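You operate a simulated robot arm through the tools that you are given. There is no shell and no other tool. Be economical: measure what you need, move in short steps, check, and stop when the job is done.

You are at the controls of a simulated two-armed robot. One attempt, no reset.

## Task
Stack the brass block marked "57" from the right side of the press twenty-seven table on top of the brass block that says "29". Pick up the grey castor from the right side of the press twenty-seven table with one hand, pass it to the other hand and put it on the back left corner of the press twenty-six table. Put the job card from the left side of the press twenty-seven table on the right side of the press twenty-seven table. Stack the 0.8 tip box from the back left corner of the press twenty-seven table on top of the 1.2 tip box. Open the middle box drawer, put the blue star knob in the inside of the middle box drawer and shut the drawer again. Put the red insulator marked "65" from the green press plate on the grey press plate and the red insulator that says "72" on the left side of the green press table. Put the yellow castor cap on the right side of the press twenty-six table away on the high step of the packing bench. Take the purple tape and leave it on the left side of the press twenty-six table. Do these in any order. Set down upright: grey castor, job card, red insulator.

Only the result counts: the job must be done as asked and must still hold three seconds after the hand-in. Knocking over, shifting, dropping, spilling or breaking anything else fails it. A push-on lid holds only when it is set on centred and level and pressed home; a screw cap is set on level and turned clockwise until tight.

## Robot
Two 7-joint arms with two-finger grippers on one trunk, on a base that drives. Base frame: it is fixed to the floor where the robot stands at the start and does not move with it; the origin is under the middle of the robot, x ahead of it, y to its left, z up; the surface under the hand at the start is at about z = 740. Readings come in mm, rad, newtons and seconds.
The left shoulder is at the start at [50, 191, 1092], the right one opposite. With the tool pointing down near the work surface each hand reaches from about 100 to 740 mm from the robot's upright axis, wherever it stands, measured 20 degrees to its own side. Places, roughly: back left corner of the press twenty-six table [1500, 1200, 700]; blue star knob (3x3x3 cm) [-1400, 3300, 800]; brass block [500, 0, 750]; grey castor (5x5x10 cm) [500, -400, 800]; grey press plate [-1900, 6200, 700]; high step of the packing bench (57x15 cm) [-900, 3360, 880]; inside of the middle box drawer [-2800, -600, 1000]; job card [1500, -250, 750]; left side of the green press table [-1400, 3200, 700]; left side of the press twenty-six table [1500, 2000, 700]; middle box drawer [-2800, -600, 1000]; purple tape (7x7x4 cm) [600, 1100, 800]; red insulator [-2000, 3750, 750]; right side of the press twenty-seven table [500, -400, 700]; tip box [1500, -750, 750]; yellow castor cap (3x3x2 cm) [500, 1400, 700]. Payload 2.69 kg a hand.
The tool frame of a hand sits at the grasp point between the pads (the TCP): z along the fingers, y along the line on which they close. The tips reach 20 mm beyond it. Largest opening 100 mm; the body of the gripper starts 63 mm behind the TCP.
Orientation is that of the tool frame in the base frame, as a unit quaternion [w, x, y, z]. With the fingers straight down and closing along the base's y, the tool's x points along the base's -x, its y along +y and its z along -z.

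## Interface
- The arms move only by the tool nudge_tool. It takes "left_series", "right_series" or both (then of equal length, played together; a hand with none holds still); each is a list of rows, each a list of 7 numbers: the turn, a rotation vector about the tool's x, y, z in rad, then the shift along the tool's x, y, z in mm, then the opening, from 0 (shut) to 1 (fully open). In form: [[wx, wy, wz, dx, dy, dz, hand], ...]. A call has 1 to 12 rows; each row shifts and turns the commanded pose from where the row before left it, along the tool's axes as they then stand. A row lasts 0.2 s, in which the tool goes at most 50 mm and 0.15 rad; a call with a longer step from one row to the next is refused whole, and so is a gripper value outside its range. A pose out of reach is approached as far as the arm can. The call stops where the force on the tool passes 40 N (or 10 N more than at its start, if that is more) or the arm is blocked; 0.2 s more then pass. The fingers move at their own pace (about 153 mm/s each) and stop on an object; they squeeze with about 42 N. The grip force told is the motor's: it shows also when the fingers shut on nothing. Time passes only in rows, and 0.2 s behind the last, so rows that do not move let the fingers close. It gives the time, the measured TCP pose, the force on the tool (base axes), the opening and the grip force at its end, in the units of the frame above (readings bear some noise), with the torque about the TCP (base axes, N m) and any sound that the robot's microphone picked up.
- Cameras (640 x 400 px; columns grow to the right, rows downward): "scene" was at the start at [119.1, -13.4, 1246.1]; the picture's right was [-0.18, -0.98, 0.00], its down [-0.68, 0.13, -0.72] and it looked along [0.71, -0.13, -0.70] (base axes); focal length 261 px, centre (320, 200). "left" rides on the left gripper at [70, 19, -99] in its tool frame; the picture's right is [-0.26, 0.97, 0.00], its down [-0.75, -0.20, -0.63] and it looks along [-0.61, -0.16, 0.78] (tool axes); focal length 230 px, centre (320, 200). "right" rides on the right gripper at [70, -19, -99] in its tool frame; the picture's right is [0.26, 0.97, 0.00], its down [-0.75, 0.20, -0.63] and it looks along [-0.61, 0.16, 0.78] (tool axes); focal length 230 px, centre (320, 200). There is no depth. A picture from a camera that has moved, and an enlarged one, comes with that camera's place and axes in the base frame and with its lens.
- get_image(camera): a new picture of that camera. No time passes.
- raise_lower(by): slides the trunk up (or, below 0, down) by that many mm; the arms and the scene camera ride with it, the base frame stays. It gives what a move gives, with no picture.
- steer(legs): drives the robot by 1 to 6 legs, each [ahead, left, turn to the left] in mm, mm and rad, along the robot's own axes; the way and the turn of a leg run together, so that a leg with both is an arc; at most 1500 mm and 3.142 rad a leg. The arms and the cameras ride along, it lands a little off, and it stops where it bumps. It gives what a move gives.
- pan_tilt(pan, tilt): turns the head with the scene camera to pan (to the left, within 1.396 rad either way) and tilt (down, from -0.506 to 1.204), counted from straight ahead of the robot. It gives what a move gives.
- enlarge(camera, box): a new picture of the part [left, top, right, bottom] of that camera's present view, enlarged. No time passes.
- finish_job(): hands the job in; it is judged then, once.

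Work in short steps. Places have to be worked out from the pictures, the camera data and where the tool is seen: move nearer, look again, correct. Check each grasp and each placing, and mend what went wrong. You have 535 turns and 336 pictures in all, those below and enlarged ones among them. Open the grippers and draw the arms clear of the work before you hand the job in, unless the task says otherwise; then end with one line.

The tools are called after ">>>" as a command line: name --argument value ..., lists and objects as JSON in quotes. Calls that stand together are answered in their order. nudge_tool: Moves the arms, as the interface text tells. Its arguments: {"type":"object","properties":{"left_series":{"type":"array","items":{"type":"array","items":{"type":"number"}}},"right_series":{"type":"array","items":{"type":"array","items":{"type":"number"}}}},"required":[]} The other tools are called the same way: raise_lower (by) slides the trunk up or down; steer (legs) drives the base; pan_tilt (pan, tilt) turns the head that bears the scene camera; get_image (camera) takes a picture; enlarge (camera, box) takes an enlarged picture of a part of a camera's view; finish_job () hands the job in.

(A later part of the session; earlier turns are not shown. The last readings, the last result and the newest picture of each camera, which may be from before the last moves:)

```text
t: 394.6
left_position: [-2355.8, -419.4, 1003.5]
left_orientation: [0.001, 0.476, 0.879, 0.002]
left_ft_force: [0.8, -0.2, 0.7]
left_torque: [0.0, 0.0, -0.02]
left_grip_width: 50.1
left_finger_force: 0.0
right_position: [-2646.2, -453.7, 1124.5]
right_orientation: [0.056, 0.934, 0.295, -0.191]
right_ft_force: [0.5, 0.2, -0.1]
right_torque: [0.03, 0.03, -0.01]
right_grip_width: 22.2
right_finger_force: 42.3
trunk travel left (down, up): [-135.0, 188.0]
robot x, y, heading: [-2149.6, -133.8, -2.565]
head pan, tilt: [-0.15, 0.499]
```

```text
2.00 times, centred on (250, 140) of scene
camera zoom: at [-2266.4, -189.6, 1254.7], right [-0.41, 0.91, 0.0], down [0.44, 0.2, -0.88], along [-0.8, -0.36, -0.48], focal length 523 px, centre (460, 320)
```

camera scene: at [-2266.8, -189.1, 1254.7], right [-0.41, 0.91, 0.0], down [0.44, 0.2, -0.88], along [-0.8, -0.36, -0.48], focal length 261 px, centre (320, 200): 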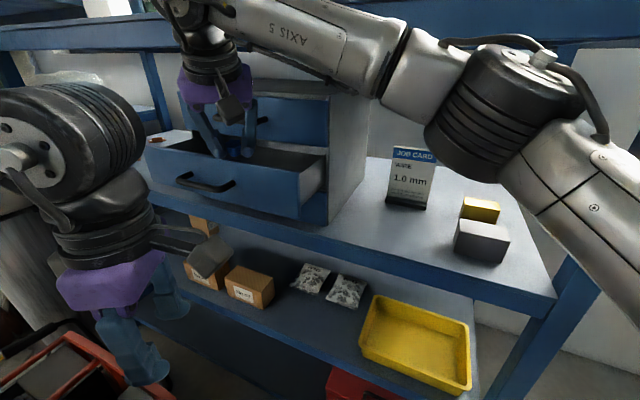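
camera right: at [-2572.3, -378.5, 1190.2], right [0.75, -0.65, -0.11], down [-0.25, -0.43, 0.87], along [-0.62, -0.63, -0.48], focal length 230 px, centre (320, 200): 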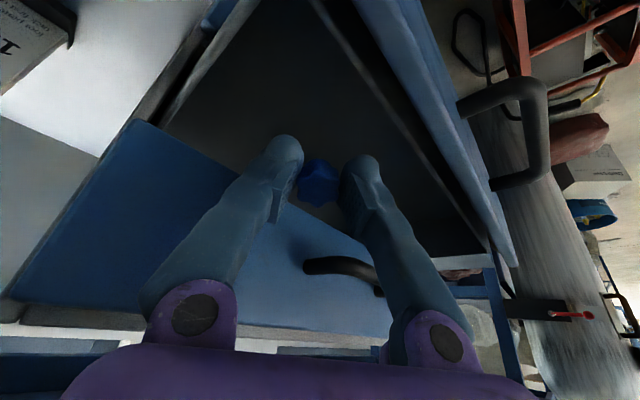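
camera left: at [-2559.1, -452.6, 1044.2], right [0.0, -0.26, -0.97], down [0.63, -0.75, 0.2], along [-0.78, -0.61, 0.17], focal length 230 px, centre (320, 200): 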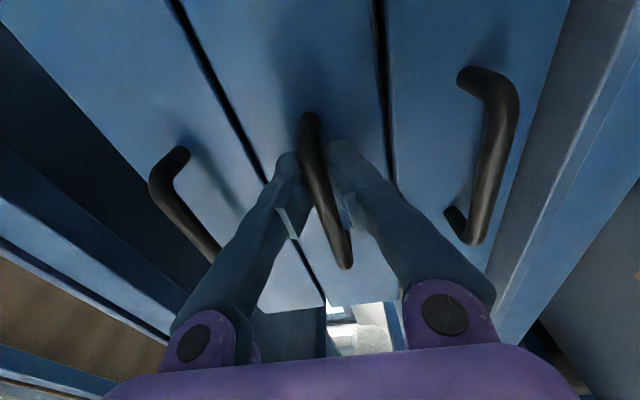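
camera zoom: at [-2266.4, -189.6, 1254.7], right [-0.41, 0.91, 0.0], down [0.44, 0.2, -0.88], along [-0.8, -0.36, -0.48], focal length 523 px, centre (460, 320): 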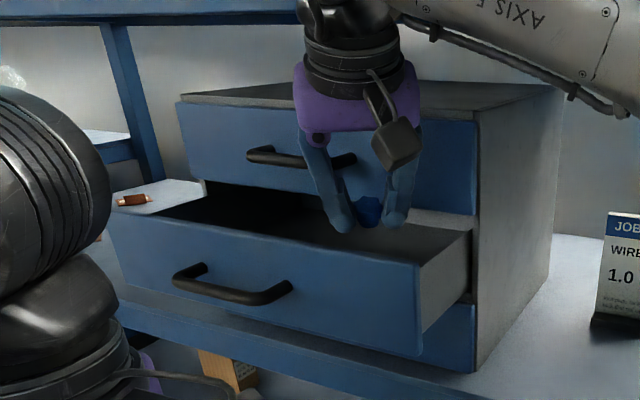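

The knob is over the open drawer. I lower 50 mm vertically.

>>> nudge_tool --right_series '[[0, 0, 0, 7.8, 0, 18.4, 0.1], [0, 0, 0, 7.8, 0, 18.4, 0.1], [0, 0, 0, 4, 0, 9, 0.1], [0, 0, 0, 0, 0, 0, 0.1]]'

>>> enlarge --camera "scene" --box '[120, 40, 380, 240]'

```text
t: 395.6
left_position: [-2354.8, -418.9, 1003.6]
left_orientation: [0.001, 0.476, 0.879, 0.001]
left_ft_force: [0.2, -0.2, 0.0]
left_torque: [0.02, 0.0, 0.01]
left_grip_width: 49.8
left_finger_force: 0.1
right_position: [-2646.3, -452.3, 1075.0]
right_orientation: [0.056, 0.934, 0.295, -0.191]
right_ft_force: [-0.4, -0.5, -0.4]
right_torque: [0.01, -0.01, 0.04]
right_grip_width: 22.0
right_finger_force: 42.1
trunk travel left (down, up): [-135.0, 188.0]
robot x, y, heading: [-2150.3, -130.3, -2.572]
head pan, tilt: [-0.15, 0.499]
```

```text
2.00 times, centred on (250, 140) of scene
camera zoom: at [-2266.6, -189.4, 1254.7], right [-0.41, 0.91, 0.0], down [0.44, 0.2, -0.88], along [-0.8, -0.36, -0.48], focal length 523 px, centre (460, 320)
```

zoom: 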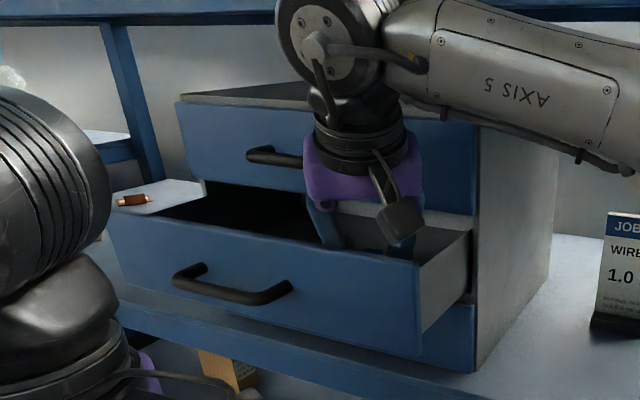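

>>> nudge_tool --right_series '[[0, 0, 0, 2.5, 0, 5.5, 0.1], [0, 0, 0, 2.5, 0, 5.5, 0.1], [0, 0, 0, 0, 0, 0, 0.1]]'

```text
t: 396.4
left_position: [-2355.8, -419.9, 1003.2]
left_orientation: [0.001, 0.477, 0.879, 0.001]
left_ft_force: [-0.5, -0.6, 0.0]
left_torque: [0.01, 0.0, 0.0]
left_grip_width: 50.1
left_finger_force: 0.1
right_position: [-2645.7, -452.5, 1063.8]
right_orientation: [0.056, 0.934, 0.295, -0.191]
right_ft_force: [-0.7, -1.7, 0.4]
right_torque: [0.0, 0.02, 0.0]
right_grip_width: 22.1
right_finger_force: 42.1
trunk travel left (down, up): [-135.0, 188.0]
robot x, y, heading: [-2147.4, -130.7, -2.565]
head pan, tilt: [-0.15, 0.499]
```

No contact yet but the drop is only ~15 mm. I release and lift straight out.

>>> nudge_tool --right_series '[[0, 0, 0, 0, 0, 0, 0.4], [0, 0, 0, 0, 0, 0, 0.4], [0, 0, 0, -8, 0, -18, 0.4], [0, 0, 0, -16, 0, -37, 0.4], [0, 0, 0, -16, 0, -37, 0.4], [0, 0, 0, 0, 0, 0, 0.4]]'

>>> get_image --camera "right"

```text
t: 397.8
left_position: [-2355.3, -419.9, 1004.4]
left_orientation: [0.001, 0.477, 0.879, 0.0]
left_ft_force: [0.5, 0.0, -0.7]
left_torque: [-0.03, 0.01, -0.01]
left_grip_width: 50.1
left_finger_force: 0.0
right_position: [-2644.8, -454.5, 1163.8]
right_orientation: [0.056, 0.934, 0.295, -0.191]
right_ft_force: [-0.2, 0.3, -0.2]
right_torque: [-0.01, 0.01, 0.0]
right_grip_width: 39.8
right_finger_force: 0.0
trunk travel left (down, up): [-135.0, 188.0]
robot x, y, heading: [-2149.1, -129.6, -2.568]
head pan, tilt: [-0.15, 0.499]
```

```text
168 pictures are left
camera right: at [-2571.7, -380.4, 1228.7], right [0.75, -0.65, -0.11], down [-0.25, -0.43, 0.87], along [-0.62, -0.63, -0.48], focal length 230 px, centre (320, 200)
```

right: 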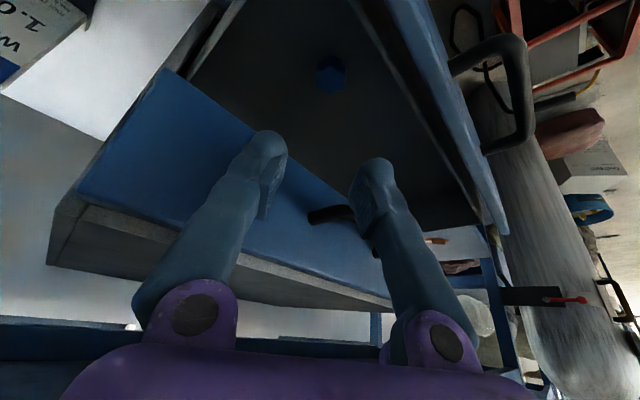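

The knob lies in the drawer. To close it I'll push with the right hand pitched forward; first the left hand moves aside and the right backs out in front of the panel.

>>> nudge_tool --left_series '[[0, 0, 0, -44, 3, 0, 0.5], [0, 0, 0, -44, 3, 0, 0.5], [0, 0, 0, -44, 3, 0, 0.5], [0, 0, 0, -44, 3, 0, 0.5], [0, 0, 0, 0, 0, 0, 0.5], [0, 0, 0, 0, 0, 0, 0.5], [0, 0, 0, 0, 0, 0, 0.5], [0, 0, 0, 0, 0, 0, 0.5], [0, 0, 0, 0, 0, 0, 0.5], [0, 0, 0, 0, 0, 0, 0.5]]' --right_series '[[0, 0, 0, 40.7, 20.7, -17.5, 0.2], [0, 0, 0, 40.7, 20.7, -17.5, 0.0], [0, 0, 0, 40.7, 20.7, -17.5, 0.0], [0, -0.133, 0, 0, 0, 0, 0.0], [0, -0.133, 0, 0, 0, 0, 0.0], [0, -0.133, 0, 0, 0, 0, 0.0], [0, -0.133, 0, 0, 0, 0, 0.0], [0, -0.133, 0, 0, 0, 0, 0.0], [0, -0.133, 0, 0, 0, 0, 0.0], [0, 0, 0, 0, 0, 0, 0.0]]'

>>> get_image --camera "scene"

```text
t: 400.0
left_position: [-2248.9, -560.7, 1003.0]
left_orientation: [0.001, 0.477, 0.879, 0.001]
left_ft_force: [0.0, -0.4, -0.5]
left_torque: [0.0, 0.01, -0.02]
left_grip_width: 49.8
left_finger_force: 0.0
right_position: [-2501.2, -428.6, 1163.1]
right_orientation: [0.167, 0.786, 0.251, -0.539]
right_ft_force: [-0.5, -0.1, -0.4]
right_torque: [0.0, -0.02, 0.0]
right_grip_width: 0.2
right_finger_force: 29.5
trunk travel left (down, up): [-135.0, 188.0]
robot x, y, heading: [-2149.5, -131.3, -2.569]
head pan, tilt: [-0.15, 0.499]
```

```text
167 pictures are left
camera scene: at [-2266.3, -189.5, 1254.7], right [-0.41, 0.91, 0.0], down [0.44, 0.2, -0.88], along [-0.8, -0.36, -0.48], focal length 261 px, centre (320, 200)
```

scene: 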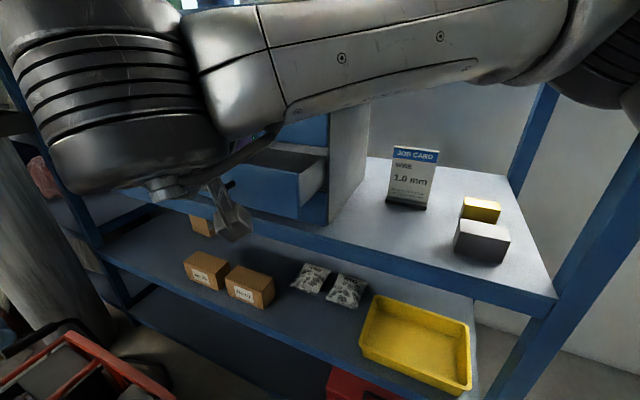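

Pitched forward. I lower in front of the panel, just right of the handle, then push −x.

>>> nudge_tool --right_series '[[0, 0, 0, 24.5, 0.4, 22.3, 0.0], [0, 0, 0, 24.5, 0.4, 22.3, 0.0], [0, 0, 0, 24.5, 0.4, 22.3, 0.0], [0, 0, 0, 0, 0, 0, 0.0]]'

>>> get_image --camera "right"

```text
t: 401.0
left_position: [-2250.0, -559.6, 1003.3]
left_orientation: [0.001, 0.477, 0.879, 0.0]
left_ft_force: [0.7, -0.3, -0.1]
left_torque: [-0.02, 0.01, 0.0]
left_grip_width: 49.9
left_finger_force: 0.1
right_position: [-2530.1, -448.9, 1070.5]
right_orientation: [0.167, 0.787, 0.25, -0.539]
right_ft_force: [-0.5, 0.8, 1.0]
right_torque: [0.01, -0.01, 0.03]
right_grip_width: 0.0
right_finger_force: 29.1
trunk travel left (down, up): [-135.0, 188.0]
robot x, y, heading: [-2149.7, -129.4, -2.569]
head pan, tilt: [-0.15, 0.499]
```

```text
166 pictures are left
camera right: at [-2445.1, -365.9, 1042.9], right [0.63, -0.74, -0.25], down [0.38, 0.01, 0.93], along [-0.68, -0.68, 0.28], focal length 230 px, centre (320, 200)
```

right: 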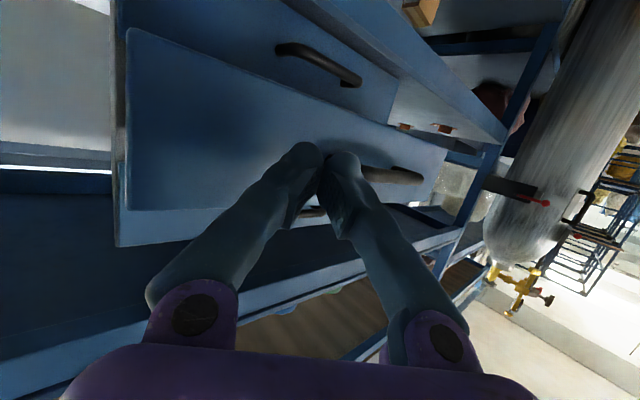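

Fingertips are beside the handle on the middle drawer's panel. I push.

>>> nudge_tool --right_series '[[0, 0, 0, -5.9, -11.5, 15.3, 0.0], [0, 0, 0, -5.9, -11.5, 15.3, 0.0], [0, 0, 0, -5.9, -11.5, 15.3, 0.0], [0, 0, 0, -5.9, -11.5, 15.3, 0.0], [0, 0, 0, 0, 0, 0, 0.0]]'

>>> get_image --camera "right"

```text
t: 402.2
left_position: [-2249.4, -560.5, 1003.0]
left_orientation: [0.001, 0.477, 0.879, 0.001]
left_ft_force: [0.6, 0.4, 0.8]
left_torque: [0.01, 0.01, -0.01]
left_grip_width: 49.7
left_finger_force: 0.2
right_position: [-2609.8, -451.5, 1071.7]
right_orientation: [0.166, 0.786, 0.25, -0.54]
right_ft_force: [0.3, -0.7, 0.5]
right_torque: [0.02, 0.0, 0.0]
right_grip_width: 0.1
right_finger_force: 29.4
trunk travel left (down, up): [-135.0, 188.0]
robot x, y, heading: [-2149.4, -134.0, -2.571]
head pan, tilt: [-0.15, 0.499]
```

```text
165 pictures are left
camera right: at [-2525.3, -367.3, 1043.3], right [0.63, -0.74, -0.25], down [0.38, 0.01, 0.93], along [-0.68, -0.68, 0.28], focal length 230 px, centre (320, 200)
```

right: 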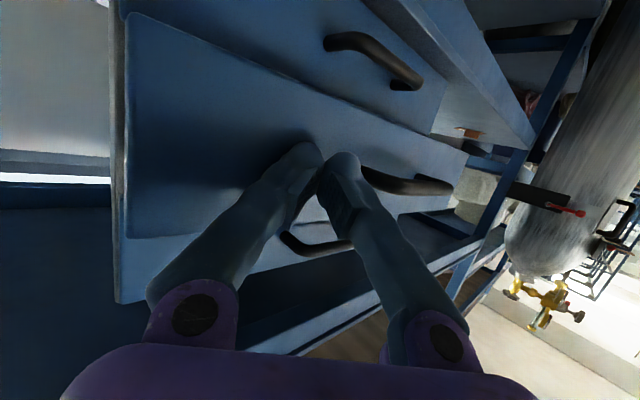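

It slides. I continue until it stops.

>>> nudge_tool --right_series '[[0, 0, 0, -4.4, -8.6, 11.5, 0.0], [0, 0, 0, -4.4, -8.6, 11.5, 0.0], [0, 0, 0, -4.4, -8.6, 11.5, 0.0], [0, 0, 0, -2.9, -5.7, 7.6, 0.0], [0, 0, 0, -2.9, -5.7, 7.6, 0.0], [0, 0, 0, -2.9, -5.7, 7.6, 0.0], [0, 0, 0, 0, 0, 0, 0.0]]'

>>> get_image --camera "right"

```text
t: 403.8
left_position: [-2247.8, -559.9, 1003.7]
left_orientation: [-0.001, 0.476, 0.88, 0.001]
left_ft_force: [0.7, 0.1, 0.0]
left_torque: [-0.02, -0.01, -0.01]
left_grip_width: 50.2
left_finger_force: 0.0
right_position: [-2674.1, -452.2, 1069.4]
right_orientation: [0.17, 0.786, 0.258, -0.535]
right_ft_force: [11.2, 1.9, 3.1]
right_torque: [-0.06, 0.07, -0.07]
right_grip_width: 0.0
right_finger_force: 29.7
trunk travel left (down, up): [-135.0, 188.0]
robot x, y, heading: [-2147.9, -131.9, -2.565]
head pan, tilt: [-0.15, 0.499]
stopped in row 7 (right hand): the force on the tool passed its limit at 43 N (the readings are from after the stop); the commanded pose is now the measured one
```

```text
164 pictures are left
camera right: at [-2590.9, -367.7, 1042.7], right [0.64, -0.72, -0.25], down [0.37, 0.01, 0.93], along [-0.67, -0.69, 0.28], focal length 230 px, centre (320, 200)
```

right: 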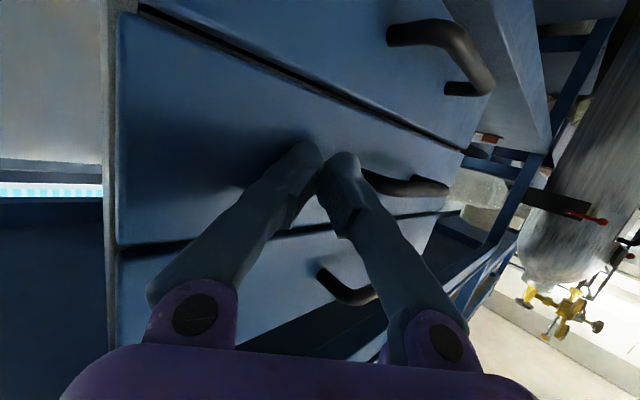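

The drawer is flush and hit its stop. I withdraw and return the right hand to straight down.

>>> nudge_tool --right_series '[[0, 0, 0, 0, 0, -40, 0.0], [0, 0, 0, 0, 0, -45, 0.0], [0, 0, 0, 0, 0, -45, 0.0], [0, 0.133, 0, 0, 0, -10, 0.3], [0, 0.133, 0, 0, 0, 0, 0.5], [0, 0.133, 0, 0, 0, 0, 0.5], [0, 0.133, 0, 0, 0, 0, 0.5], [0, 0.133, 0, 0, 0, 0, 0.5], [0, 0.133, 0, 0, 0, 0, 0.5], [0, 0.133, 0, 0, 0, 0, 0.5], [0, 0.133, 0, 0, 0, 0, 0.5], [0, 0.133, 0, 0, 0, 0, 0.5]]'

>>> get_image --camera "scene"

```text
t: 406.4
left_position: [-2248.5, -560.5, 1002.8]
left_orientation: [0.0, 0.476, 0.879, 0.001]
left_ft_force: [0.7, -0.2, -0.8]
left_torque: [0.06, -0.03, 0.01]
left_grip_width: 50.1
left_finger_force: 0.1
right_position: [-2572.1, -377.1, 1120.3]
right_orientation: [-0.006, 0.952, 0.306, 0.002]
right_ft_force: [-0.1, 1.0, -0.3]
right_torque: [-0.04, -0.01, 0.0]
right_grip_width: 50.1
right_finger_force: 0.1
trunk travel left (down, up): [-135.0, 188.0]
robot x, y, heading: [-2146.8, -132.1, -2.57]
head pan, tilt: [-0.15, 0.499]
```

```text
163 pictures are left
camera scene: at [-2265.7, -189.7, 1254.7], right [-0.41, 0.91, 0.0], down [0.44, 0.2, -0.88], along [-0.8, -0.36, -0.48], focal length 261 px, centre (320, 200)
```

scene: 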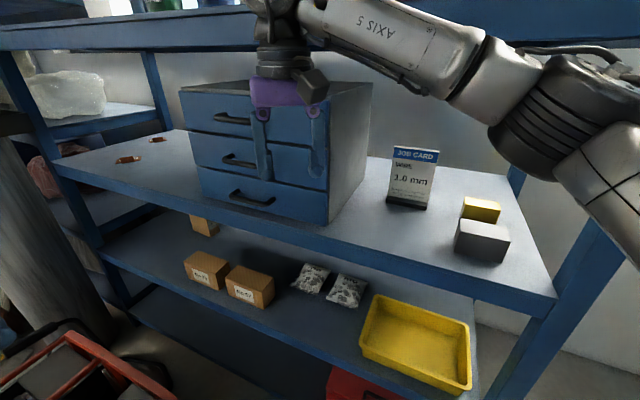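

Drawer shut. I tuck the right hand, restore the left hand's yaw and back out.

>>> nudge_tool --right_series '[[0, 0, 0, 42, -7, 0, 0.5], [0, 0, 0, 42, -7, 0, 0.5], [0, 0, 0, 42, -7, 10, 0.5], [0, 0, 0, 42, -7, 20, 0.5], [0, 0, 0, 30, -7, 20, 0.5], [0, 0, 0, 0, 0, 20, 0.5], [0, 0, 0, 0, 0, 0, 0.5], [0, 0, 0, 0, 0, 0, 0.5], [0, 0, 0, 0, 0, 0, 0.5], [0, 0, 0, 0, 0, 0, 0.5], [0, 0, 0, 0, 0, 0, 0.5]]' --left_series '[[0, 0, 0.1428, 0, 0, 0, 0.5], [0, 0, 0.1428, 0, 0, 0, 0.5], [0, 0, 0.1428, 0, 0, 0, 0.5], [0, 0, 0.1428, 0, 0, 0, 0.5], [0, 0, 0.1428, 0, 0, 0, 0.5], [0, 0, 0.1428, 0, 0, 0, 0.5], [0, 0, 0.1428, 0, 0, 0, 0.5], [0, 0, 0.1428, 0, 0, 0, 0.5], [0, 0, 0.1428, 0, 0, 0, 0.5], [0, 0, 0.1428, 0, 0, 0, 0.5], [0, 0, 0.1428, 0, 0, 0, 0.5]]'

>>> raise_lower --by 15

>>> steer --legs '[[-350, 0, 0], [0, 0, -0.57]]'

```text
t: 408.8
left_position: [-2248.4, -560.8, 1002.9]
left_orientation: [0.001, 0.959, 0.285, 0.001]
left_ft_force: [0.3, -0.2, 0.9]
left_torque: [-0.02, 0.0, 0.02]
left_grip_width: 49.9
left_finger_force: 0.0
right_position: [-2432.1, -231.7, 1050.3]
right_orientation: [-0.005, 0.952, 0.306, 0.002]
right_ft_force: [0.2, -0.6, -0.7]
right_torque: [0.02, 0.0, 0.02]
right_grip_width: 50.2
right_finger_force: 0.0
trunk travel left (down, up): [-135.0, 188.0]
robot x, y, heading: [-2147.0, -134.7, -2.569]
head pan, tilt: [-0.15, 0.499]
```

```text
t: 409.4
left_position: [-2248.1, -561.2, 1018.0]
left_orientation: [0.0, 0.958, 0.285, 0.0]
left_ft_force: [-0.1, 0.2, -1.0]
left_torque: [0.01, -0.03, -0.01]
left_grip_width: 50.0
left_finger_force: 0.0
right_position: [-2431.9, -231.3, 1066.1]
right_orientation: [-0.005, 0.952, 0.306, 0.002]
right_ft_force: [0.1, 0.3, 0.6]
right_torque: [0.02, 0.0, -0.01]
right_grip_width: 49.9
right_finger_force: 0.0
trunk travel left (down, up): [-150.0, 173.0]
robot x, y, heading: [-2150.8, -133.4, -2.564]
head pan, tilt: [-0.15, 0.499]
```

```text
t: 413.2
left_position: [-2171.3, -248.4, 1019.3]
left_orientation: [0.001, 1.0, 0.005, 0.0]
left_ft_force: [-0.1, 0.4, 0.2]
left_torque: [0.01, 0.0, 0.01]
left_grip_width: 50.1
left_finger_force: 0.1
right_position: [-2148.7, 128.9, 1065.9]
right_orientation: [-0.004, 1.0, 0.026, 0.003]
right_ft_force: [0.0, 0.1, 0.4]
right_torque: [0.0, 0.01, 0.03]
right_grip_width: 50.0
right_finger_force: 0.1
trunk travel left (down, up): [-150.0, 173.0]
robot x, y, heading: [-1853.2, 58.9, -3.139]
head pan, tilt: [-0.15, 0.499]
```

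Next the insulators on the green press table's north side. I drive back east to x≈−100 and north to y≈4500.

>>> steer --legs '[[-900, 0, 0], [-850, 0, 0], [0, -1480, 0], [0, -1480, 0], [0, -1480, 0]]'

>>> pan_tilt --pan 0.0 --tilt 0.3

>>> get_image --camera "scene"

```text
t: 460.3
left_position: [-400.6, 4215.9, 1018.5]
left_orientation: [0.002, 1.0, -0.011, 0.002]
left_ft_force: [-0.3, 0.5, 0.5]
left_torque: [0.03, 0.02, 0.01]
left_grip_width: 50.0
left_finger_force: 0.0
right_position: [-365.9, 4590.3, 1066.1]
right_orientation: [-0.004, 1.0, 0.01, 0.004]
right_ft_force: [-0.4, -0.5, 0.7]
right_torque: [0.03, 0.02, -0.01]
right_grip_width: 49.6
right_finger_force: 0.0
trunk travel left (down, up): [-150.0, 173.0]
robot x, y, heading: [-75.9, 4511.2, 3.113]
head pan, tilt: [-0.15, 0.499]
```

```text
t: 461.0
left_position: [-399.8, 4216.2, 1017.7]
left_orientation: [0.0, 1.0, -0.012, 0.001]
left_ft_force: [-0.8, -0.8, -1.4]
left_torque: [0.03, -0.02, 0.01]
left_grip_width: 50.1
left_finger_force: 0.1
right_position: [-364.6, 4591.1, 1066.3]
right_orientation: [-0.004, 1.0, 0.01, 0.004]
right_ft_force: [-0.7, 0.7, 1.0]
right_torque: [0.02, 0.05, 0.01]
right_grip_width: 50.0
right_finger_force: 0.0
trunk travel left (down, up): [-150.0, 173.0]
robot x, y, heading: [-70.6, 4511.5, 3.114]
head pan, tilt: [0.0, 0.3]
```

```text
162 pictures are left
camera scene: at [-208.9, 4517.4, 1288.1], right [0.03, 1.0, 0.0], down [0.3, -0.01, -0.96], along [-0.95, 0.03, -0.3], focal length 261 px, centre (320, 200)
```

scene: 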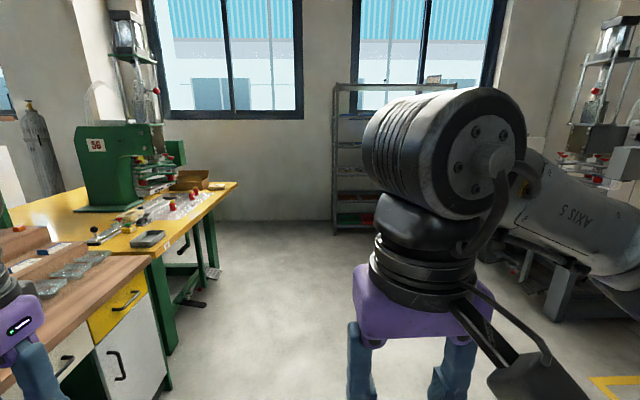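

Clear floor to the west. I drive to x≈−1980 and turn south to face the press plate.

>>> steer --legs '[[1000, 0, 0.028], [900, 0, 0], [0, 0, 1.57]]'

>>> pan_tilt --pan 0.0 --tilt 0.6

>>> get_image --camera "scene"

```text
t: 474.4
left_position: [-1665.2, 4198.8, 1019.6]
left_orientation: [0.0, 0.699, 0.716, 0.0]
left_ft_force: [0.4, -0.2, -0.3]
left_torque: [-0.01, -0.01, 0.03]
left_grip_width: 50.1
left_finger_force: 0.1
right_position: [-2041.6, 4214.7, 1065.6]
right_orientation: [-0.006, 0.682, 0.731, -0.001]
right_ft_force: [-0.8, 0.3, 0.0]
right_torque: [0.0, 0.02, 0.03]
right_grip_width: 50.1
right_finger_force: 0.0
trunk travel left (down, up): [-150.0, 173.0]
robot x, y, heading: [-1977.2, 4509.3, -1.547]
head pan, tilt: [0.0, 0.3]
```

```text
t: 475.2
left_position: [-1665.9, 4199.0, 1019.0]
left_orientation: [-0.001, 0.699, 0.715, 0.001]
left_ft_force: [0.0, 1.1, 0.0]
left_torque: [0.01, 0.02, 0.0]
left_grip_width: 49.9
left_finger_force: 0.1
right_position: [-2040.2, 4215.3, 1066.4]
right_orientation: [-0.005, 0.682, 0.731, -0.001]
right_ft_force: [-0.2, 0.0, 0.0]
right_torque: [0.03, 0.0, -0.02]
right_grip_width: 50.1
right_finger_force: 0.0
trunk travel left (down, up): [-150.0, 173.0]
robot x, y, heading: [-1977.4, 4509.4, -1.547]
head pan, tilt: [0.0, 0.6]
```

```text
161 pictures are left
camera scene: at [-1975.2, 4383.5, 1260.7], right [-1.0, -0.02, 0.0], down [-0.01, 0.56, -0.83], along [0.02, -0.83, -0.56], focal length 261 px, centre (320, 200)
```

scene: 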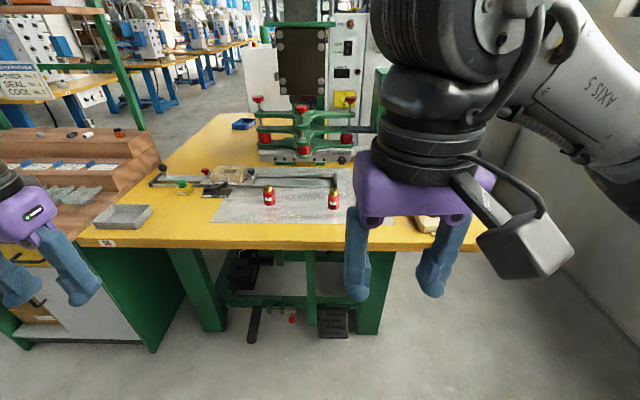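

>>> enlarge --camera "scene" --box '[190, 150, 370, 250]'

>>> enlarge --camera "scene" --box '[0, 60, 180, 240]'

```text
3.56 times, centred on (280, 200) of scene
camera zoom: at [-1975.2, 4383.5, 1260.7], right [-1.0, -0.02, 0.0], down [-0.01, 0.56, -0.83], along [0.02, -0.83, -0.56], focal length 930 px, centre (462, 200)
```

zoom: 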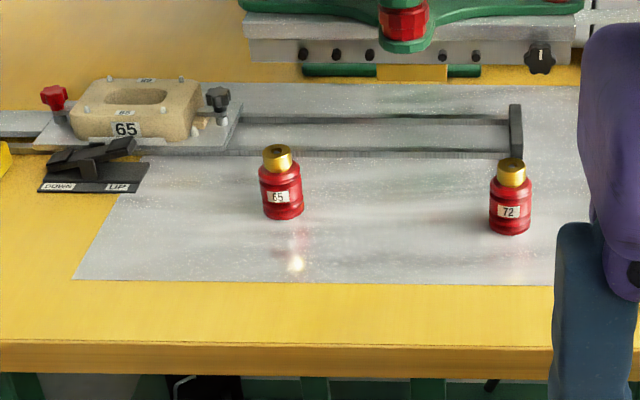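

```text
2.22 times, centred on (90, 150) of scene
camera zoom: at [-1975.2, 4383.5, 1260.7], right [-1.0, -0.02, 0.0], down [-0.01, 0.56, -0.83], along [0.02, -0.83, -0.56], focal length 581 px, centre (831, 311)
```

zoom: 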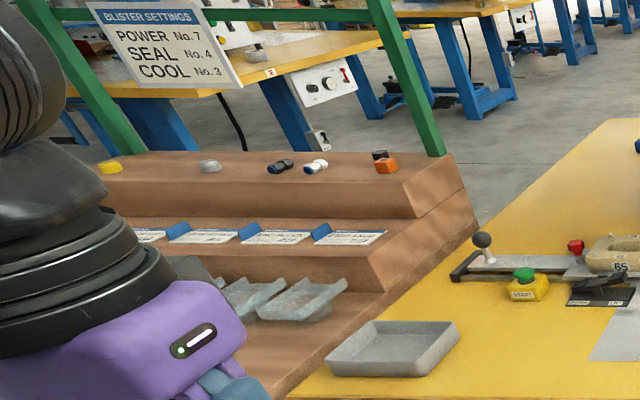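

Bench items are undisturbed. Insulator 65 is at ≈(−1784,3643), 72 at ≈(−2005,3665). I move up so the left hand gets 65 and the right gets 72.

>>> steer --legs '[[255, 78, -0.024]]'

>>> get_image --camera "left"

>>> get_image --camera "right"

>>> get_image --camera "scene"

```text
t: 477.1
left_position: [-1594.4, 3938.4, 1016.9]
left_orientation: [-0.001, 0.707, 0.708, 0.001]
left_ft_force: [-0.9, 0.4, -0.9]
left_torque: [0.02, -0.01, 0.0]
left_grip_width: 50.1
left_finger_force: 0.0
right_position: [-1970.5, 3962.7, 1066.6]
right_orientation: [-0.006, 0.691, 0.723, -0.001]
right_ft_force: [0.2, -0.1, 0.0]
right_torque: [0.01, 0.02, 0.03]
right_grip_width: 49.7
right_finger_force: 0.1
trunk travel left (down, up): [-150.0, 173.0]
robot x, y, heading: [-1898.9, 4252.7, -1.572]
head pan, tilt: [0.0, 0.6]
```

```text
158 pictures are left
camera left: at [-1576.4, 4008.6, 1116.5], right [0.97, -0.26, 0.0], down [-0.2, -0.75, 0.63], along [-0.16, -0.61, -0.78], focal length 230 px, centre (320, 200)
```

left: 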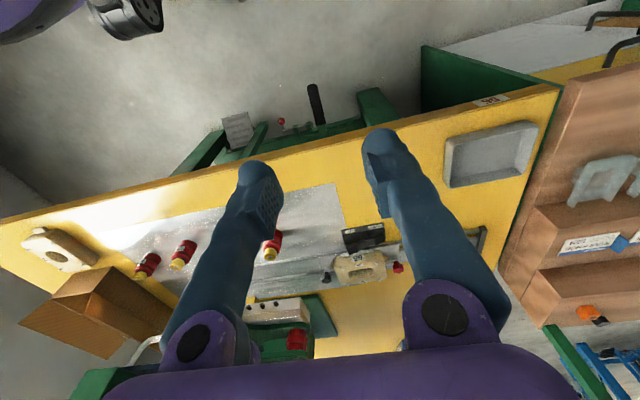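

```text
157 pictures are left
camera right: at [-1990.8, 4031.0, 1166.4], right [0.95, 0.3, -0.01], down [0.24, -0.74, 0.62], along [0.18, -0.6, -0.78], focal length 230 px, centre (320, 200)
```

right: 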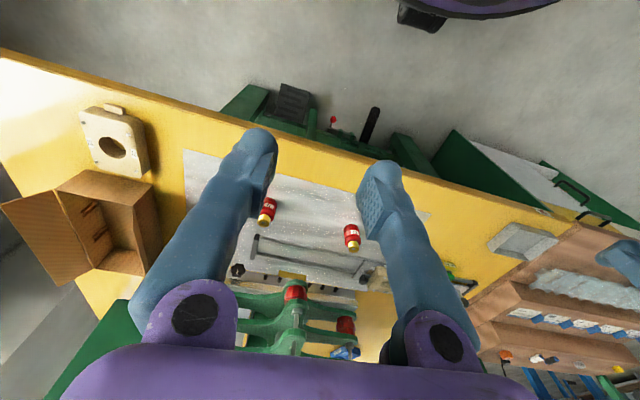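

```text
156 pictures are left
camera scene: at [-1899.5, 4129.1, 1260.5], right [-1.0, 0.0, 0.0], down [0.0, 0.57, -0.82], along [0.0, -0.82, -0.57], focal length 261 px, centre (320, 200)
```

scene: 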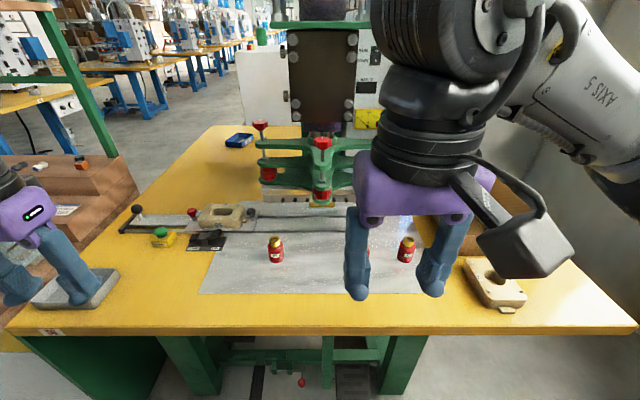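

There are three insulators. I zoom to read them.

>>> enlarge --camera "scene" --box '[250, 215, 450, 300]'

>>> enlarge --camera "left" --box '[120, 220, 220, 300]'

```text
3.20 times, centred on (350, 258) of scene
camera zoom: at [-1899.5, 4129.1, 1260.5], right [-1.0, 0.0, 0.0], down [0.0, 0.57, -0.82], along [0.0, -0.82, -0.57], focal length 837 px, centre (224, 16)
```

zoom: 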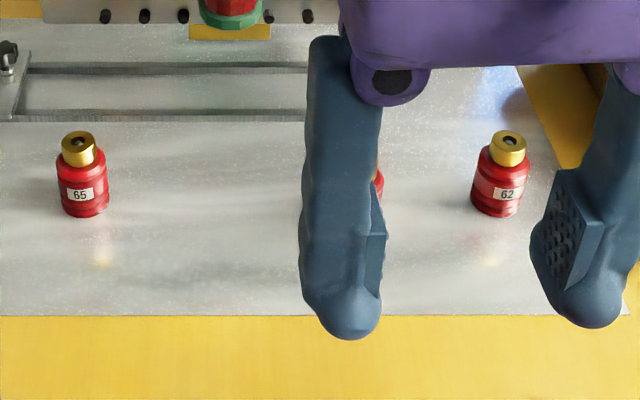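

```text
5.00 times, centred on (170, 260) of left
camera zoom: at [-1576.4, 4008.6, 1116.5], right [0.97, -0.26, 0.0], down [-0.2, -0.75, 0.63], along [-0.16, -0.61, -0.78], focal length 1150 px, centre (1070, -100)
```

zoom: 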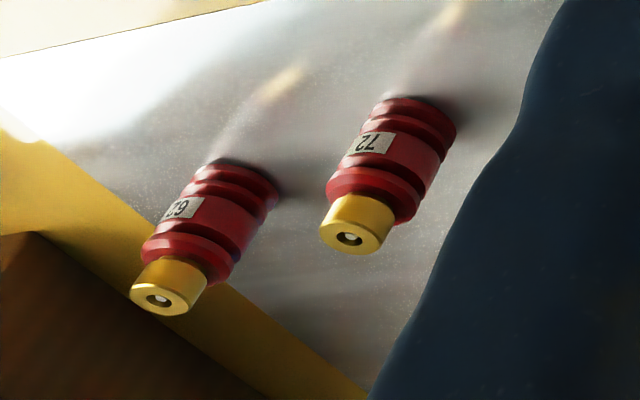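

65 at (−1784,3641), 72 at (−2004,3660), 62 stays. I bring both hands above their targets.

>>> nudge_tool --left_series '[[0, 0, 0, -37, -23.7, 13, 0.8], [0, 0, 0, -37, -23.7, 13, 0.8], [0, 0, 0, -37, -23.7, 13, 0.8], [0, 0, 0, -37, -23.7, 13, 0.8], [0, 0, 0, -37, -23.7, 13, 0.8], [0, 0, 0, -37, -23.7, 13, 0.8], [0, 0, 0, -37, -23.7, 13, 0.8], [0, 0, 0, -37, -23.7, 13, 0.8], [0, 0, 0, 0, 0, 0, 0.8]]' --right_series '[[0, 0, 0, -37.6, -5.9, 19, 0.7], [0, 0, 0, -37.6, -5.9, 19, 0.7], [0, 0, 0, -37.6, -5.9, 19, 0.7], [0, 0, 0, -37.6, -5.9, 19, 0.7], [0, 0, 0, -37.6, -5.9, 19, 0.7], [0, 0, 0, -37.6, -5.9, 19, 0.7], [0, 0, 0, -37.6, -5.9, 19, 0.7], [0, 0, 0, -37.6, -5.9, 19, 0.7], [0, 0, 0, 0, 0, 0, 0.7]]'

>>> get_image --camera "left"

>>> get_image --camera "right"

>>> get_image --camera "scene"

```text
t: 479.1
left_position: [-1782.8, 3641.9, 914.6]
left_orientation: [-0.001, 0.707, 0.708, 0.0]
left_ft_force: [0.5, -0.1, 0.1]
left_torque: [-0.03, 0.01, 0.03]
left_grip_width: 80.2
left_finger_force: 0.0
right_position: [-2003.6, 3660.0, 911.7]
right_orientation: [-0.006, 0.69, 0.723, -0.002]
right_ft_force: [1.0, 0.7, 0.1]
right_torque: [-0.01, 0.03, 0.0]
right_grip_width: 70.0
right_finger_force: 0.1
trunk travel left (down, up): [-150.0, 173.0]
robot x, y, heading: [-1895.2, 4255.0, -1.574]
head pan, tilt: [0.0, 0.6]
```

```text
153 pictures are left
camera left: at [-1766.0, 3713.5, 1013.4], right [0.97, -0.26, 0.0], down [-0.2, -0.75, 0.63], along [-0.16, -0.61, -0.78], focal length 230 px, centre (320, 200)
```

left: 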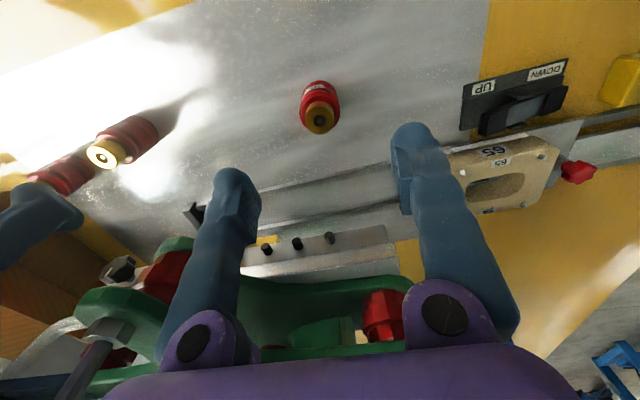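

```text
152 pictures are left
camera right: at [-2025.6, 3728.7, 1012.4], right [0.95, 0.3, -0.01], down [0.24, -0.74, 0.62], along [0.18, -0.6, -0.78], focal length 230 px, centre (320, 200)
```

right: 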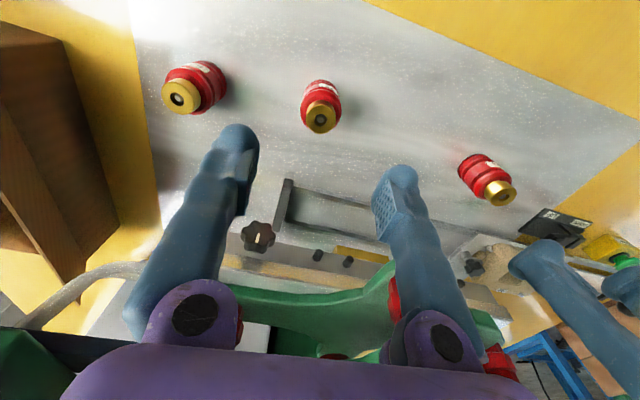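

```text
151 pictures are left
camera scene: at [-1899.4, 4130.1, 1260.7], right [-1.0, 0.0, 0.0], down [0.0, 0.56, -0.83], along [0.0, -0.83, -0.56], focal length 261 px, centre (320, 200)
```

scene: 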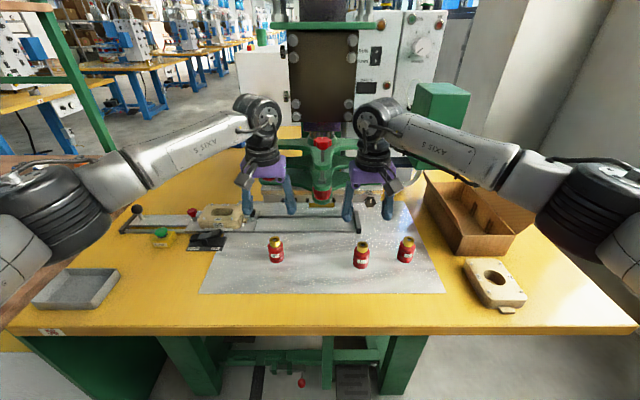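

Both aligned within 2 mm. I descend and grip both.

>>> nudge_tool --left_series '[[0, 0, 0, 1, -2, 45, 0.8], [0, 0, 0, 0, 0, 45, 0.8], [0, 0, 0, 0, 0, 45, 0.8], [0, 0, 0, 0, 0, 9, 0.8], [0, 0, 0, 0, 0, 0, 0.2], [0, 0, 0, 0, 0, 0, 0.2], [0, 0, 0, 0, 0, 0, 0.2]]' --right_series '[[0, 0, 0, 0, -2, 45, 0.7], [0, 0, 0, 0, 0, 45, 0.7], [0, 0, 0, 0, 0, 42, 0.7], [0, 0, 0, 0, 0, 9, 0.7], [0, 0, 0, 0, 0, 0, 0.2], [0, 0, 0, 0, 0, 0, 0.2], [0, 0, 0, 0, 0, 0, 0.2]]'

>>> enlarge --camera "scene" --box '[230, 150, 450, 300]'

```text
t: 480.7
left_position: [-1784.4, 3643.3, 769.8]
left_orientation: [-0.001, 0.707, 0.708, 0.0]
left_ft_force: [-0.7, 0.6, -0.3]
left_torque: [-0.02, 0.05, -0.03]
left_grip_width: 38.2
left_finger_force: 42.0
right_position: [-2008.4, 3660.8, 772.2]
right_orientation: [-0.005, 0.691, 0.723, -0.002]
right_ft_force: [0.5, -0.4, 0.4]
right_torque: [0.01, 0.01, -0.02]
right_grip_width: 38.0
right_finger_force: 42.6
trunk travel left (down, up): [-150.0, 173.0]
robot x, y, heading: [-1897.2, 4251.9, -1.569]
head pan, tilt: [0.0, 0.6]
```

```text
2.67 times, centred on (340, 225) of scene
camera zoom: at [-1899.6, 4129.6, 1260.6], right [-1.0, 0.0, 0.0], down [0.0, 0.56, -0.83], along [0.0, -0.83, -0.56], focal length 697 px, centre (267, 133)
```

zoom: 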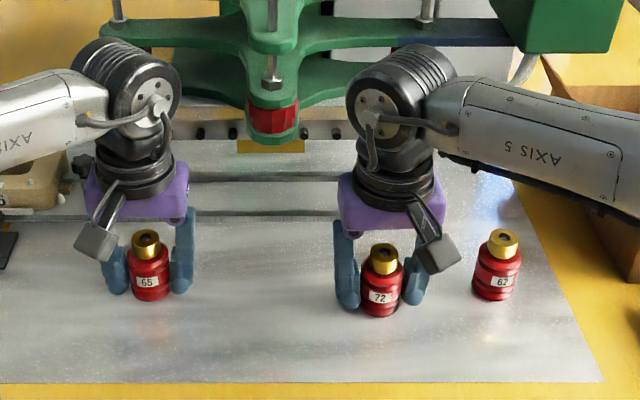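

Labels confirmed: 65 left, 72 right, both at 38 mm. I lift both straight up and back the robot away north.

>>> nudge_tool --left_series '[[0, 0, 0, 0, 0, -40, 0.2], [0, 0, 0, 0, 0, -45, 0.2], [0, 0, 0, 20, 0, -45, 0.2], [0, 0, 0, 40, 0, -20, 0.2], [0, 0, 0, 45, 0, 0, 0.2], [0, 0, 0, 45, 0, 0, 0.2]]' --right_series '[[0, 0, 0, 0, 0, -40, 0.2], [0, 0, 0, 0, 0, -45, 0.2], [0, 0, 0, 20, 0, -45, 0.2], [0, 0, 0, 40, 0, -20, 0.2], [0, 0, 0, 45, 0, 0, 0.2], [0, 0, 0, 45, 0, 0, 0.2]]'

>>> steer --legs '[[-400, 0, 0]]'

>>> get_image --camera "scene"

```text
t: 482.1
left_position: [-1783.9, 3793.1, 920.2]
left_orientation: [0.001, 0.706, 0.708, 0.001]
left_ft_force: [-0.1, -0.2, -0.3]
left_torque: [0.0, 0.03, -0.01]
left_grip_width: 38.3
left_finger_force: 41.9
right_position: [-2012.5, 3809.8, 923.1]
right_orientation: [-0.006, 0.69, 0.723, -0.002]
right_ft_force: [-0.3, 0.9, -1.3]
right_torque: [-0.02, -0.03, -0.01]
right_grip_width: 37.3
right_finger_force: 41.8
trunk travel left (down, up): [-150.0, 173.0]
robot x, y, heading: [-1898.7, 4256.9, -1.567]
head pan, tilt: [0.0, 0.6]
```

```text
t: 484.6
left_position: [-1781.4, 4195.8, 919.3]
left_orientation: [-0.001, 0.706, 0.708, 0.0]
left_ft_force: [1.2, 0.0, -1.0]
left_torque: [-0.03, -0.03, 0.04]
left_grip_width: 38.2
left_finger_force: 41.8
right_position: [-2012.1, 4211.1, 923.4]
right_orientation: [-0.005, 0.689, 0.724, -0.001]
right_ft_force: [1.1, -0.4, -0.9]
right_torque: [-0.02, 0.0, 0.02]
right_grip_width: 37.7
right_finger_force: 42.2
trunk travel left (down, up): [-150.0, 173.0]
robot x, y, heading: [-1899.5, 4654.7, -1.573]
head pan, tilt: [0.0, 0.6]
```

```text
149 pictures are left
camera scene: at [-1898.9, 4531.6, 1260.7], right [-1.0, 0.0, 0.0], down [0.0, 0.56, -0.83], along [0.0, -0.83, -0.56], focal length 261 px, centre (320, 200)
```

scene: 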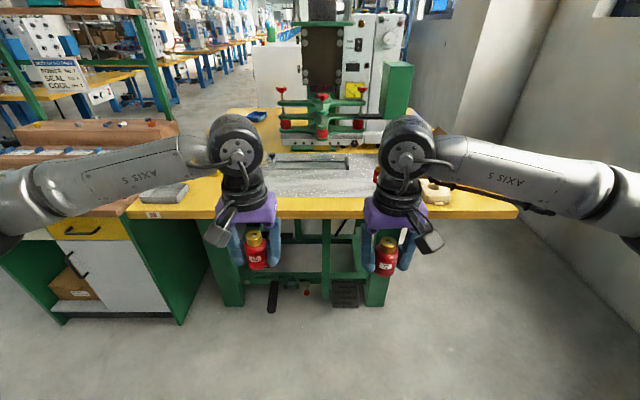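

I turn to face north and look for the grey press.

>>> steer --legs '[[0, 0, 1.57], [0, 0, 1.57]]'

>>> pan_tilt --pan 0.0 --tilt 0.35

>>> get_image --camera "scene"

```text
t: 492.6
left_position: [-2002.2, 5123.6, 919.2]
left_orientation: [0.0, -0.701, 0.713, 0.0]
left_ft_force: [-0.9, -1.4, -1.4]
left_torque: [0.0, 0.05, 0.0]
left_grip_width: 38.3
left_finger_force: 41.8
right_position: [-1774.3, 5102.5, 923.3]
right_orientation: [-0.001, 0.716, -0.698, 0.005]
right_ft_force: [-0.2, -0.4, 0.7]
right_torque: [0.0, -0.03, -0.01]
right_grip_width: 37.0
right_finger_force: 41.5
trunk travel left (down, up): [-150.0, 173.0]
robot x, y, heading: [-1894.9, 4659.2, 1.549]
head pan, tilt: [0.0, 0.6]
```

```text
t: 493.4
left_position: [-2003.0, 5124.5, 920.2]
left_orientation: [-0.001, -0.701, 0.713, 0.0]
left_ft_force: [-0.4, 0.2, -1.0]
left_torque: [0.02, 0.0, 0.01]
left_grip_width: 38.1
left_finger_force: 42.3
right_position: [-1774.9, 5103.2, 922.2]
right_orientation: [-0.001, 0.718, -0.696, 0.006]
right_ft_force: [0.5, -0.3, -0.6]
right_torque: [0.01, -0.02, 0.04]
right_grip_width: 37.2
right_finger_force: 42.3
trunk travel left (down, up): [-150.0, 173.0]
robot x, y, heading: [-1898.7, 4657.6, 1.547]
head pan, tilt: [0.0, 0.351]
```

```text
148 pictures are left
camera scene: at [-1896.2, 4793.0, 1283.3], right [1.0, -0.02, 0.0], down [-0.01, -0.34, -0.94], along [0.02, 0.94, -0.34], focal length 261 px, centre (320, 200)
```

scene: 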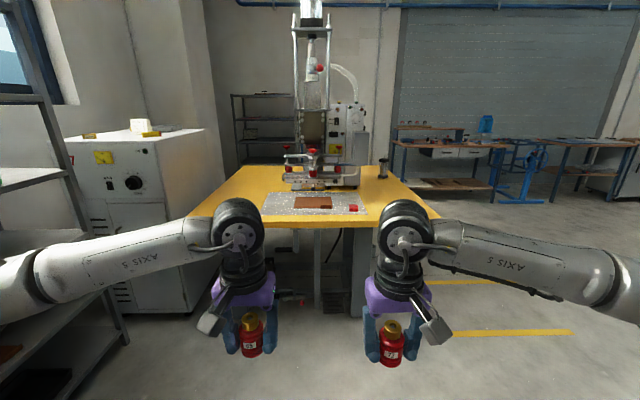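

The grey press plate is ahead. I drive to about y=5520 and look down at the plate.

>>> steer --legs '[[860, 0, 0.024]]'

>>> pan_tilt --pan 0.0 --tilt 0.65

>>> get_image --camera "scene"

```text
t: 498.0
left_position: [-2006.4, 5992.4, 919.5]
left_orientation: [0.001, 0.71, -0.705, 0.0]
left_ft_force: [-0.5, 0.4, -1.6]
left_torque: [0.01, 0.0, 0.08]
left_grip_width: 38.7
left_finger_force: 42.0
right_position: [-1775.9, 5977.8, 922.7]
right_orientation: [-0.001, 0.725, -0.689, 0.006]
right_ft_force: [-0.1, 0.9, -2.0]
right_torque: [0.01, 0.01, 0.0]
right_grip_width: 37.6
right_finger_force: 41.8
trunk travel left (down, up): [-150.0, 173.0]
robot x, y, heading: [-1885.9, 5528.0, 1.574]
head pan, tilt: [0.0, 0.351]
```

```text
t: 498.8
left_position: [-2005.7, 5992.9, 919.1]
left_orientation: [0.002, 0.71, -0.704, 0.0]
left_ft_force: [-0.4, -0.1, -2.1]
left_torque: [0.04, 0.02, 0.01]
left_grip_width: 38.2
left_finger_force: 41.5
right_position: [-1775.7, 5978.1, 922.5]
right_orientation: [-0.001, 0.724, -0.689, 0.005]
right_ft_force: [-0.2, -0.2, -2.5]
right_torque: [0.01, -0.02, -0.02]
right_grip_width: 37.3
right_finger_force: 42.6
trunk travel left (down, up): [-150.0, 173.0]
robot x, y, heading: [-1891.2, 5529.6, 1.574]
head pan, tilt: [0.0, 0.649]
```

```text
147 pictures are left
camera scene: at [-1891.4, 5658.2, 1256.4], right [1.0, 0.0, 0.0], down [0.0, -0.6, -0.8], along [0.0, 0.8, -0.6], focal length 261 px, centre (320, 200)
```

scene: 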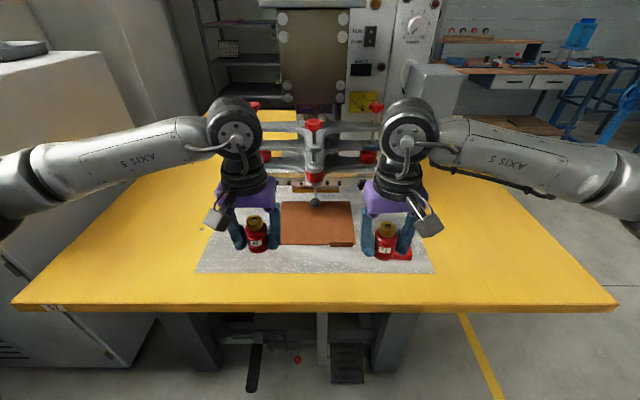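

Left part of the plate is free; I aim for (−2090,6140). I move the left hand there and lower to ~15 mm above.

>>> nudge_tool --left_series '[[0, 0, 0, -36.8, 21, 0, 0.2], [0, 0, 0, -36.8, 21, 0, 0.2], [0, 0, 0, -36.8, 21, 0, 0.2], [0, 0, 0, -36.8, 21, 0, 0.2], [0, 0, 0, 0, 0, 45, 0.2], [0, 0, 0, 0, 0, 45, 0.2], [0, 0, 0, 0, 0, 40, 0.2], [0, 0, 0, 0, 0, 0, 0.2]]'

>>> get_image --camera "scene"

>>> get_image --camera "left"

```text
t: 500.6
left_position: [-2090.6, 6140.4, 789.2]
left_orientation: [0.001, 0.709, -0.705, 0.0]
left_ft_force: [0.9, -0.6, -2.1]
left_torque: [0.03, -0.01, 0.0]
left_grip_width: 38.3
left_finger_force: 42.7
right_position: [-1776.2, 5976.9, 922.1]
right_orientation: [-0.001, 0.725, -0.689, 0.005]
right_ft_force: [-0.5, 0.2, -1.5]
right_torque: [-0.02, 0.0, -0.04]
right_grip_width: 37.2
right_finger_force: 42.2
trunk travel left (down, up): [-150.0, 173.0]
robot x, y, heading: [-1891.2, 5529.0, 1.569]
head pan, tilt: [0.0, 0.649]
```

```text
146 pictures are left
camera scene: at [-1891.3, 5658.1, 1256.3], right [1.0, 0.0, 0.0], down [0.0, -0.6, -0.8], along [0.0, 0.8, -0.6], focal length 261 px, centre (320, 200)
```

scene: 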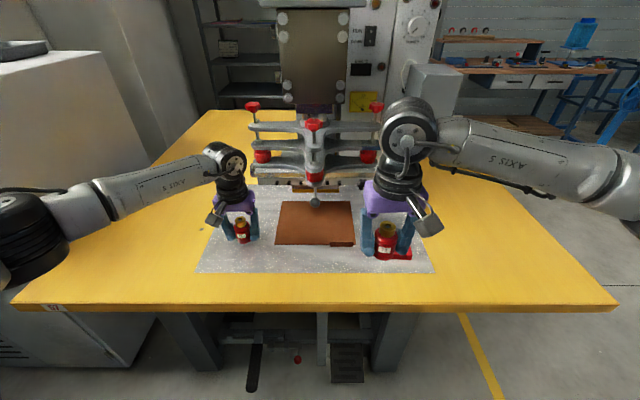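

```text
145 pictures are left
camera left: at [-2108.7, 6070.5, 887.5], right [-0.97, 0.25, 0.0], down [0.2, 0.75, 0.63], along [0.16, 0.61, -0.78], focal length 230 px, centre (320, 200)
```

left: 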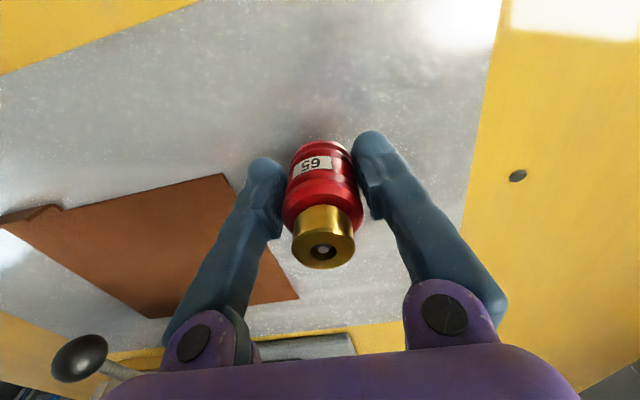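

Over free plate. I lower slowly to contact.

>>> nudge_tool --left_series '[[0, 0, 0, 0, 0, 10, 0.2], [0, 0, 0, 0, 0, 5, 0.2], [0, 0, 0, 0, 0, 2, 0.2], [0, 0, 0, 0, 0, 2, 0.2], [0, 0, 0, 0, 0, 0, 0.2]]'

```text
t: 501.8
left_position: [-2090.3, 6138.6, 770.4]
left_orientation: [0.0, 0.71, -0.705, 0.002]
left_ft_force: [-0.2, -0.4, -0.4]
left_torque: [0.0, 0.04, -0.01]
left_grip_width: 38.6
left_finger_force: 41.6
right_position: [-1775.8, 5977.2, 922.5]
right_orientation: [0.0, 0.725, -0.689, 0.005]
right_ft_force: [-0.5, -0.3, -1.5]
right_torque: [-0.01, 0.0, 0.01]
right_grip_width: 37.3
right_finger_force: 42.0
trunk travel left (down, up): [-150.0, 173.0]
robot x, y, heading: [-1889.0, 5526.8, 1.574]
head pan, tilt: [0.0, 0.649]
```

>>> nudge_tool --left_series '[[0, 0, 0, 0, 0, 1, 0.2], [0, 0, 0, 0, 0, 1, 0.2], [0, 0, 0, 0, 0, 0, 0.2]]'

```text
t: 502.6
left_position: [-2089.3, 6139.3, 770.2]
left_orientation: [0.0, 0.71, -0.704, 0.0]
left_ft_force: [-0.9, -0.2, 10.2]
left_torque: [-0.03, 0.07, 0.0]
left_grip_width: 38.4
left_finger_force: 42.0
right_position: [-1774.3, 5977.1, 922.5]
right_orientation: [-0.002, 0.725, -0.689, 0.005]
right_ft_force: [0.8, -1.3, -1.8]
right_torque: [-0.02, 0.0, -0.02]
right_grip_width: 37.3
right_finger_force: 41.1
trunk travel left (down, up): [-150.0, 173.0]
robot x, y, heading: [-1891.4, 5528.9, 1.574]
head pan, tilt: [0.0, 0.649]
```

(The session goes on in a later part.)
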